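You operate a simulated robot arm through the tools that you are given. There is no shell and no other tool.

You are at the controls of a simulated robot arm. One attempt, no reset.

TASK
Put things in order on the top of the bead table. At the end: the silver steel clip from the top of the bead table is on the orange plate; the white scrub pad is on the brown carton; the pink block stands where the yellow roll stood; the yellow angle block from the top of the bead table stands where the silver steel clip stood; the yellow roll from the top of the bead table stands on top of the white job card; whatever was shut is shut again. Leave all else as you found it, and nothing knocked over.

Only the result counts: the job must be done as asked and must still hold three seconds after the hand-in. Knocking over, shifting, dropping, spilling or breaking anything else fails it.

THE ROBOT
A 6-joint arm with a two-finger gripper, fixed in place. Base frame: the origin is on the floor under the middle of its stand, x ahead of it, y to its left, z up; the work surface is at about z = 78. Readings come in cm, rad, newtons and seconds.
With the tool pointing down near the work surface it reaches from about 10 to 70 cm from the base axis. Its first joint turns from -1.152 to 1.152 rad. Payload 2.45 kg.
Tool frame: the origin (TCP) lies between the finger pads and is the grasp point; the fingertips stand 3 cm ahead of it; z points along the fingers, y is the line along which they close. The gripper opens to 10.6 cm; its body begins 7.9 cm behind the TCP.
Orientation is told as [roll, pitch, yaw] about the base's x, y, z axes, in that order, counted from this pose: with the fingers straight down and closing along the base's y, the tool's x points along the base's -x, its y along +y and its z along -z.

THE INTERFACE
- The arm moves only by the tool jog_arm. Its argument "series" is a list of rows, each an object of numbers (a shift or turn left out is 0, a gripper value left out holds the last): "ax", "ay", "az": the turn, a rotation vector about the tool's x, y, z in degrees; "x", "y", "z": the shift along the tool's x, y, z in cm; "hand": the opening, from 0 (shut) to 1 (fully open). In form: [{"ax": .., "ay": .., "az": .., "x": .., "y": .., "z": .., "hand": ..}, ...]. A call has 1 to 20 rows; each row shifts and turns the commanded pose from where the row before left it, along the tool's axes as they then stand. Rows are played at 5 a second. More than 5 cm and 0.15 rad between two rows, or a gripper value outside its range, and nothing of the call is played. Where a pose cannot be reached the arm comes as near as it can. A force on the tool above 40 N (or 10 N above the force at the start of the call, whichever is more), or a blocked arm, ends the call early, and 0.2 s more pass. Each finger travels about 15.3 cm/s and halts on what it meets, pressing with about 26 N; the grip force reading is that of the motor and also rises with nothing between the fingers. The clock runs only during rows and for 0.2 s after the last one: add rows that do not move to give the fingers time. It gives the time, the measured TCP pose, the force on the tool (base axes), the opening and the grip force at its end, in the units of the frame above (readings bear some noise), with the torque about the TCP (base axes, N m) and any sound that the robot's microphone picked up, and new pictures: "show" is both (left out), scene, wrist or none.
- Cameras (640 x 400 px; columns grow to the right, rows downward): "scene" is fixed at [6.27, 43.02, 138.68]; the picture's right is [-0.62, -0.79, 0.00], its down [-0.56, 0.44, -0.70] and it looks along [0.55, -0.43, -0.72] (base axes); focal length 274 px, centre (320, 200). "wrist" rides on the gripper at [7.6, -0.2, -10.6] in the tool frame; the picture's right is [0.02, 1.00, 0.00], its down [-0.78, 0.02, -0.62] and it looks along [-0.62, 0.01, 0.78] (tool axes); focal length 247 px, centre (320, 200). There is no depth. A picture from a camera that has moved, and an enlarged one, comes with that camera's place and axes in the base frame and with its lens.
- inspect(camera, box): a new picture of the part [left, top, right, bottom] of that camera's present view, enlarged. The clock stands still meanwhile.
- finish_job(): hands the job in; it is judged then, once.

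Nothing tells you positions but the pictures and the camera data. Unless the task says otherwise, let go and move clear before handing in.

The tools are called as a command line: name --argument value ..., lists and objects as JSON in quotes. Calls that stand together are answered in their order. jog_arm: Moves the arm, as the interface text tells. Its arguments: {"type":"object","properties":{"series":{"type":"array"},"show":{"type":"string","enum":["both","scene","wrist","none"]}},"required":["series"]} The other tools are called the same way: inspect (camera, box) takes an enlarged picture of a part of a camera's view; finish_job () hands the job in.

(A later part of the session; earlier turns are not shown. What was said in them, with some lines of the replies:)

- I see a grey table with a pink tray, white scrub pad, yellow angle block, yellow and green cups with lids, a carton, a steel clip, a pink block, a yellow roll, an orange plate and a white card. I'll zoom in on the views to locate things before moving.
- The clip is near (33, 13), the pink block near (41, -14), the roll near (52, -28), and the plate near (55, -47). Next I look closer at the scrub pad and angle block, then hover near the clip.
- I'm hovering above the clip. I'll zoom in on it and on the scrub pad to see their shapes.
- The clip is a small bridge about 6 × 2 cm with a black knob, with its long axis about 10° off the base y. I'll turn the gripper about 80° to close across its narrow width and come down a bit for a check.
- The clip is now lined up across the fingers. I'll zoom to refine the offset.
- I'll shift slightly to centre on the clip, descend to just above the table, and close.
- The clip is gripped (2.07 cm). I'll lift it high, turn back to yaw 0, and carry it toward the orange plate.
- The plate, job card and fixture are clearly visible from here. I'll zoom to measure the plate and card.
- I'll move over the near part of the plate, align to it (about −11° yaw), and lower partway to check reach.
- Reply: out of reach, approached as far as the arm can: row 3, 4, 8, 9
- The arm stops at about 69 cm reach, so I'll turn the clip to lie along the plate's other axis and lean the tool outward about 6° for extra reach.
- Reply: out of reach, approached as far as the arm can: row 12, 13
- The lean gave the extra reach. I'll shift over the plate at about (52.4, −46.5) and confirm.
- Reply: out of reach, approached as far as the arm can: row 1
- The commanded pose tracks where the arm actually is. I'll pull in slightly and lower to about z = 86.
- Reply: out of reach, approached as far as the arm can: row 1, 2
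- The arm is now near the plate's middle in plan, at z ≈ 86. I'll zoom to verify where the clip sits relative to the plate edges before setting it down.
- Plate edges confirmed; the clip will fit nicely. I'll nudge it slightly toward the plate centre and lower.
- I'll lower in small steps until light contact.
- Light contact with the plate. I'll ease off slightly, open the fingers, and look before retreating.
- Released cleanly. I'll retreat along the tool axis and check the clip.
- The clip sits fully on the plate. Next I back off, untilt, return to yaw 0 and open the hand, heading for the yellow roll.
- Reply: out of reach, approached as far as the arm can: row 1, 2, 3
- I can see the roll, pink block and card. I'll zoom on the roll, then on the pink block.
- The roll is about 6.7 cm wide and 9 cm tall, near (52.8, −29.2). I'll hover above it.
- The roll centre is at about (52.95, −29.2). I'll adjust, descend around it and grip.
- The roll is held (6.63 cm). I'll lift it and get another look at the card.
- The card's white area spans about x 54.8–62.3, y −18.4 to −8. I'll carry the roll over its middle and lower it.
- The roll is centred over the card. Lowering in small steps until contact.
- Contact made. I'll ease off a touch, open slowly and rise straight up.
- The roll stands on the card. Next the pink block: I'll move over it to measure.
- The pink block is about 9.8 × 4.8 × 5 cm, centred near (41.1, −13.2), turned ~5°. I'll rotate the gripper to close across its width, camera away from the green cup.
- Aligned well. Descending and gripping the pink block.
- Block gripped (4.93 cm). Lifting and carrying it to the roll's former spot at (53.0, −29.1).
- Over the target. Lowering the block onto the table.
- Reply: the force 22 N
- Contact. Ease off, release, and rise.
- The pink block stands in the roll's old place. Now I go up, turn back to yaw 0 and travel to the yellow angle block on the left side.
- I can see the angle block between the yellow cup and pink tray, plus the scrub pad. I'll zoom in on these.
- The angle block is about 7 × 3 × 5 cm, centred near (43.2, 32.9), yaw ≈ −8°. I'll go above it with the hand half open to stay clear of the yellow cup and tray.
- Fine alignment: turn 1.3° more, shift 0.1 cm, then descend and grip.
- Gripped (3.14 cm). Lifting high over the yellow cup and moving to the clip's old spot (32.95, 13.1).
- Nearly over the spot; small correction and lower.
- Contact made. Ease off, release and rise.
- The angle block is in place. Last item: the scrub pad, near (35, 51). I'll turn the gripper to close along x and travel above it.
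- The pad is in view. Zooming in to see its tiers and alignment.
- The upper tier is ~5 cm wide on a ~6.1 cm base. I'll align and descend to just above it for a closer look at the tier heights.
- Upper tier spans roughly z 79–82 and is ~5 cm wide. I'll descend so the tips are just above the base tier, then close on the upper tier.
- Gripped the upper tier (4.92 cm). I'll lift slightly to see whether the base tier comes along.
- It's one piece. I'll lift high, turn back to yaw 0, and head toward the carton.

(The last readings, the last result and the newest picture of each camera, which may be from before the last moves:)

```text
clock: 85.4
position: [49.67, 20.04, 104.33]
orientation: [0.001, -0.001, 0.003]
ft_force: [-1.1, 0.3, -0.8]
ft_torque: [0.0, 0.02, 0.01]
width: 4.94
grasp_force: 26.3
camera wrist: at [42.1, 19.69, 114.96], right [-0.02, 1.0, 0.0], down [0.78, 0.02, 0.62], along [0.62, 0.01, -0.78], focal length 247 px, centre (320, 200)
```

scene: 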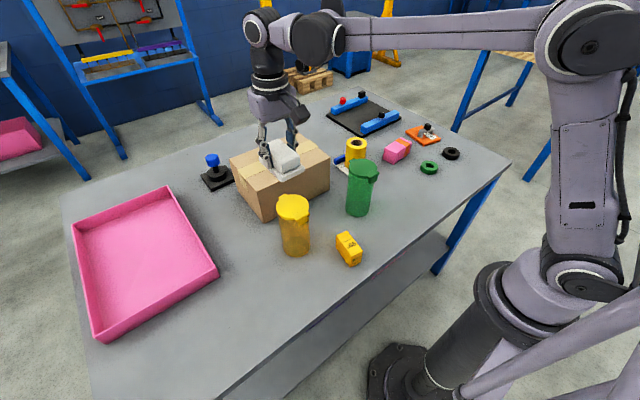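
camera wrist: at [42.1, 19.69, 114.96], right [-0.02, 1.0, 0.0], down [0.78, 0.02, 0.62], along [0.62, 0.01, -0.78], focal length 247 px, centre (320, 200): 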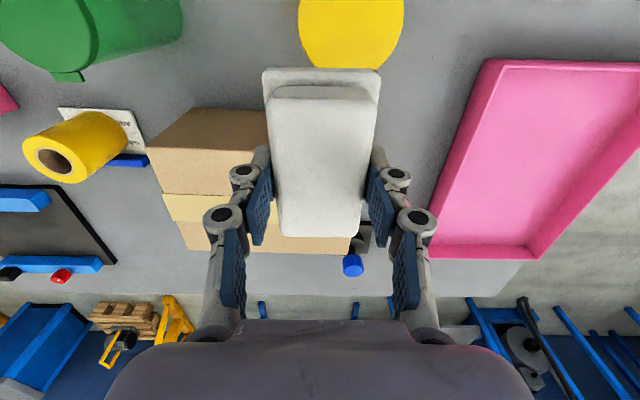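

The carton top spans about x 55–71.5, y 1–24.5 at z ≈ 90.6. I'll move over its centre and lower.

jog_arm --series '[{"x": -4.1, "y": -2.4}, {"x": -4.1, "y": -2.4}, {"x": -4.1, "y": -2.4}, {}, {"z": 4}, {"z": 3}, {"z": 0.8}, {}]'

inspect --camera "scene" --box '[210, 100, 350, 230]'

```text
clock: 87.2
position: [62.27, 12.84, 96.53]
orientation: [0.0, 0.0, 0.002]
ft_force: [-0.2, 0.3, -1.2]
ft_torque: [0.01, 0.02, 0.01]
width: 4.93
grasp_force: 26.1
camera wrist: at [54.67, 12.5, 107.12], right [-0.02, 1.0, 0.0], down [0.78, 0.02, 0.62], along [0.62, 0.01, -0.78], focal length 247 px, centre (320, 200)
```

scene: 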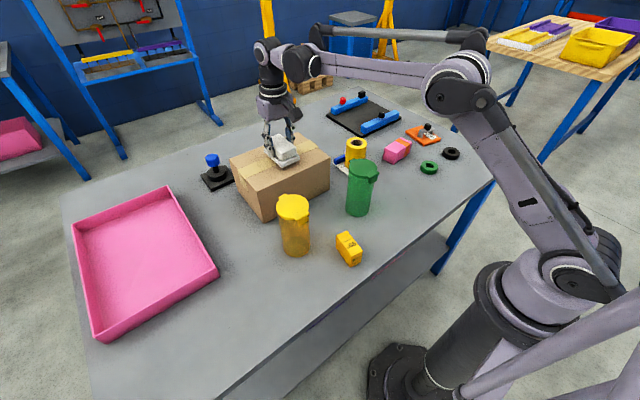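
wrist: 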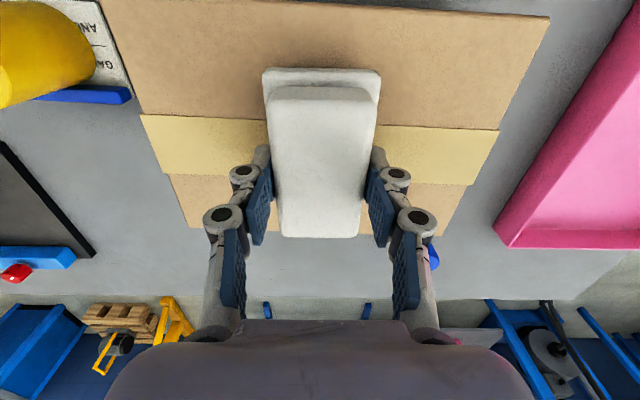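

```text
3.08 times, centred on (280, 165) of scene
camera zoom: at [6.27, 43.02, 138.68], right [-0.62, -0.79, 0.0], down [-0.56, 0.44, -0.7], along [0.55, -0.43, -0.72], focal length 843 px, centre (443, 308)
```

zoom: 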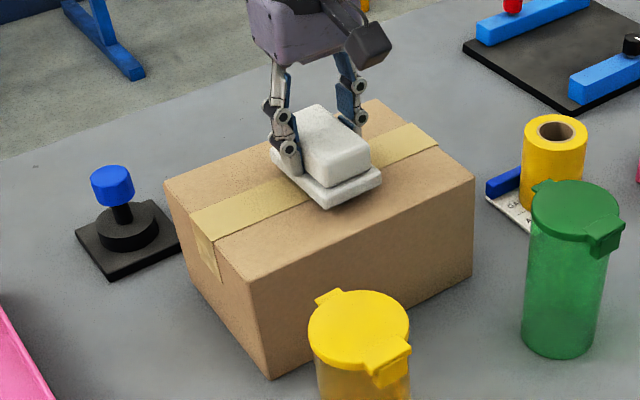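

Centred over the carton. Lowering gently until contact.

jog_arm --series '[{"z": 0.7}, {}, {"z": 0.3}, {}, {"z": 0.2}, {}]' --show "none"

```text
clock: 88.6
position: [62.19, 12.8, 95.33]
orientation: [0.0, -0.002, 0.001]
ft_force: [2.5, -1.0, 24.0]
ft_torque: [-0.1, -0.05, -0.03]
width: 4.93
grasp_force: 26.7
```

Contact. Ease off, open, and rise.

jog_arm --series '[{"z": -0.1}, {}, {"hand": 0.5}, {"hand": 0.6}, {"hand": 0.75}, {}, {"z": -2}, {"z": -3}, {"z": -4}, {"z": -3}, {}]'

inspect --camera "scene" --box '[210, 100, 350, 230]'

```text
clock: 91.0
position: [62.03, 12.76, 107.21]
orientation: [0.0, 0.001, 0.0]
ft_force: [-0.4, 0.6, -0.1]
ft_torque: [0.02, 0.02, -0.01]
width: 7.98
grasp_force: 0.0
camera wrist: at [54.56, 12.54, 117.84], right [-0.02, 1.0, 0.0], down [0.78, 0.02, 0.62], along [0.62, 0.01, -0.78], focal length 247 px, centre (320, 200)
```

scene: 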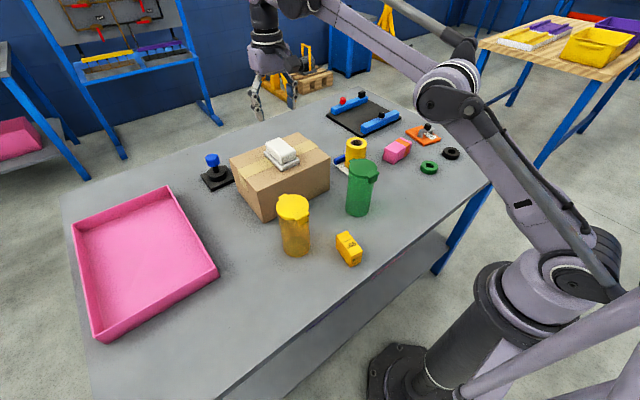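
wrist: 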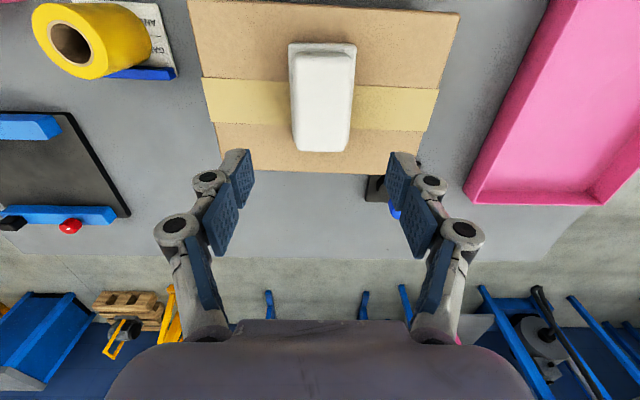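

```text
3.08 times, centred on (280, 165) of scene
camera zoom: at [6.27, 43.02, 138.68], right [-0.62, -0.79, 0.0], down [-0.56, 0.44, -0.7], along [0.55, -0.43, -0.72], focal length 843 px, centre (443, 308)
```

zoom: 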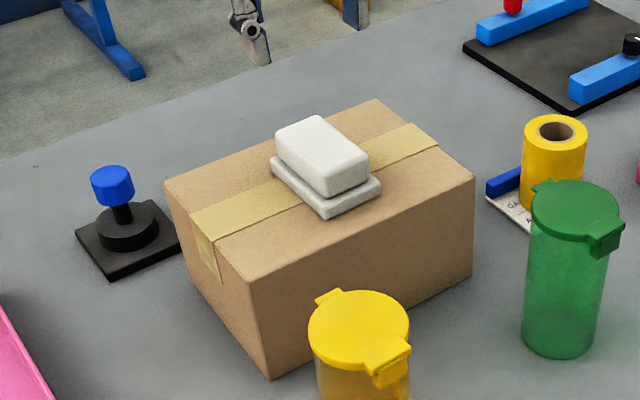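

All five items are placed. I'll verify the final placements closely from the scene camera before handing in.

inspect --camera "scene" --box '[370, 110, 470, 180]'

inspect --camera "scene" --box '[320, 120, 390, 220]'

inspect --camera "scene" --box '[300, 205, 400, 275]'

inspect --camera "scene" --box '[320, 80, 480, 220]'

```text
5.71 times, centred on (420, 145) of scene
camera zoom: at [6.27, 43.02, 138.68], right [-0.62, -0.79, 0.0], down [-0.56, 0.44, -0.7], along [0.55, -0.43, -0.72], focal length 1566 px, centre (-251, 514)
```

zoom: 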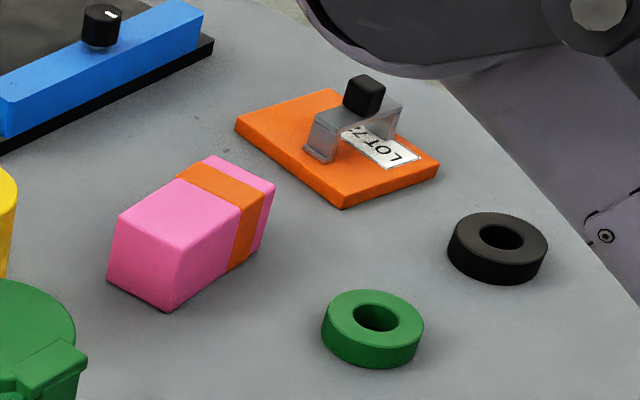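

```text
4.00 times, centred on (355, 170) of scene
camera zoom: at [6.27, 43.02, 138.68], right [-0.62, -0.79, 0.0], down [-0.56, 0.44, -0.7], along [0.55, -0.43, -0.72], focal length 1096 px, centre (180, 320)
```

zoom: 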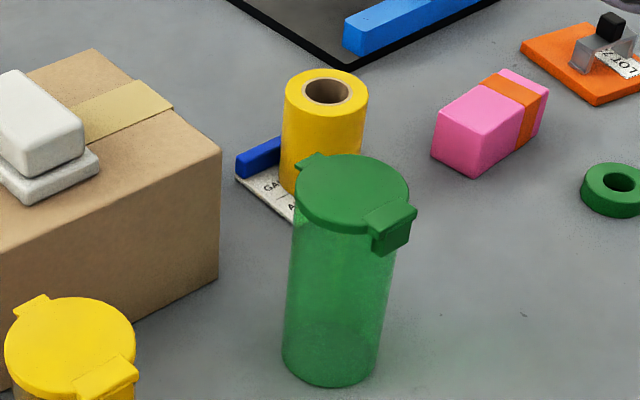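

```text
5.71 times, centred on (350, 240) of scene
camera zoom: at [6.27, 43.02, 138.68], right [-0.62, -0.79, 0.0], down [-0.56, 0.44, -0.7], along [0.55, -0.43, -0.72], focal length 1566 px, centre (149, -29)
```

zoom: 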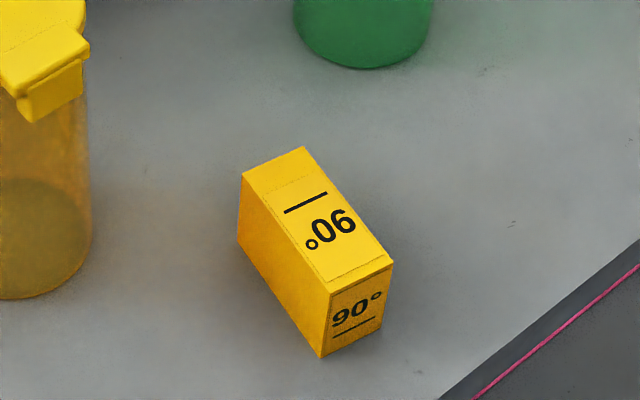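

```text
2.86 times, centred on (400, 150) of scene
camera zoom: at [6.27, 43.02, 138.68], right [-0.62, -0.79, 0.0], down [-0.56, 0.44, -0.7], along [0.55, -0.43, -0.72], focal length 783 px, centre (91, 343)
```

zoom: 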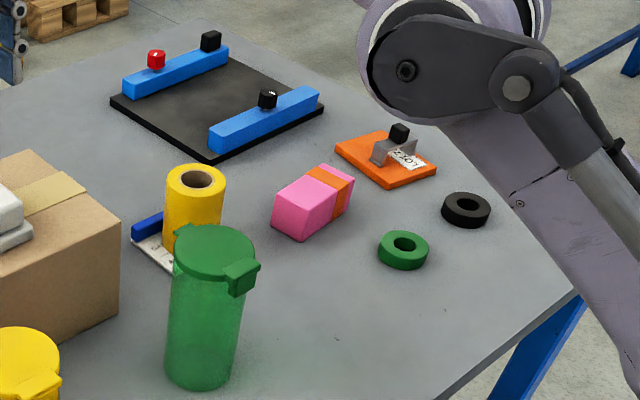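

Everything checks out: the clip is on the orange plate, the scrub pad on the carton, the pink block on the roll's old spot, the angle block on the clip's old spot, and the roll upright on the card. Both cups are still shut. I'll back off a bit more first.

jog_arm --series '[{"z": -4}, {"x": 4}, {"x": 4}, {}, {}]'

```text
clock: 92.2
position: [53.38, 12.75, 108.94]
orientation: [0.001, -0.002, 0.001]
ft_force: [-1.0, 0.4, 0.1]
ft_torque: [-0.01, 0.01, 0.0]
width: 7.98
grasp_force: 0.0
out of reach, approached as far as the arm can: row 1
camera wrist: at [45.9, 12.42, 119.55], right [-0.02, 1.0, 0.0], down [0.78, 0.02, 0.62], along [0.62, 0.01, -0.78], focal length 247 px, centre (320, 200)
```

scene: 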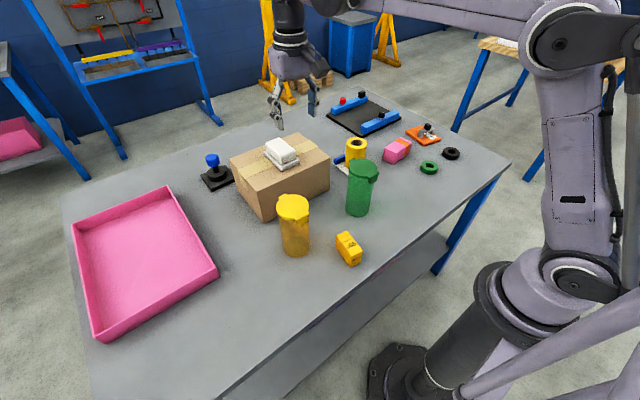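
wrist: 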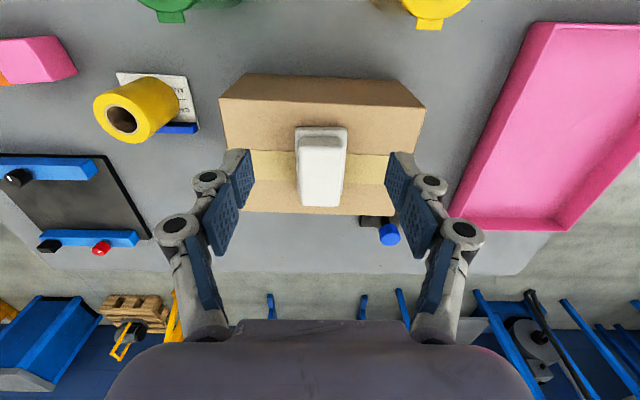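

The arm is clear, the hand is empty, and every object rests steadily where it was asked for. I'm handing the job in.

finish_job

```text
The job is handed in.
```

I've handed the job in with all five items placed. I checked each one from the cameras before handing in; no score came back.

- **Silver steel clip:** it sits upright on the orange plate, with both feet on it.
- **White scrub pad:** it rests near the middle of the carton's top. Its two tiers lifted as one piece, so I moved it as one object.
- **Yellow roll:** it stands upright on the white job card, clear of the blue bar.
- **Pink block:** it stands where the roll stood, within about half a centimetre by the scene camera.
- **Yellow angle block:** it stands where the clip stood, a close match in the scene camera.

I opened nothing, so both lidded cups are still shut. I saw nothing else moved or knocked over. The gripper is empty and raised above the table.
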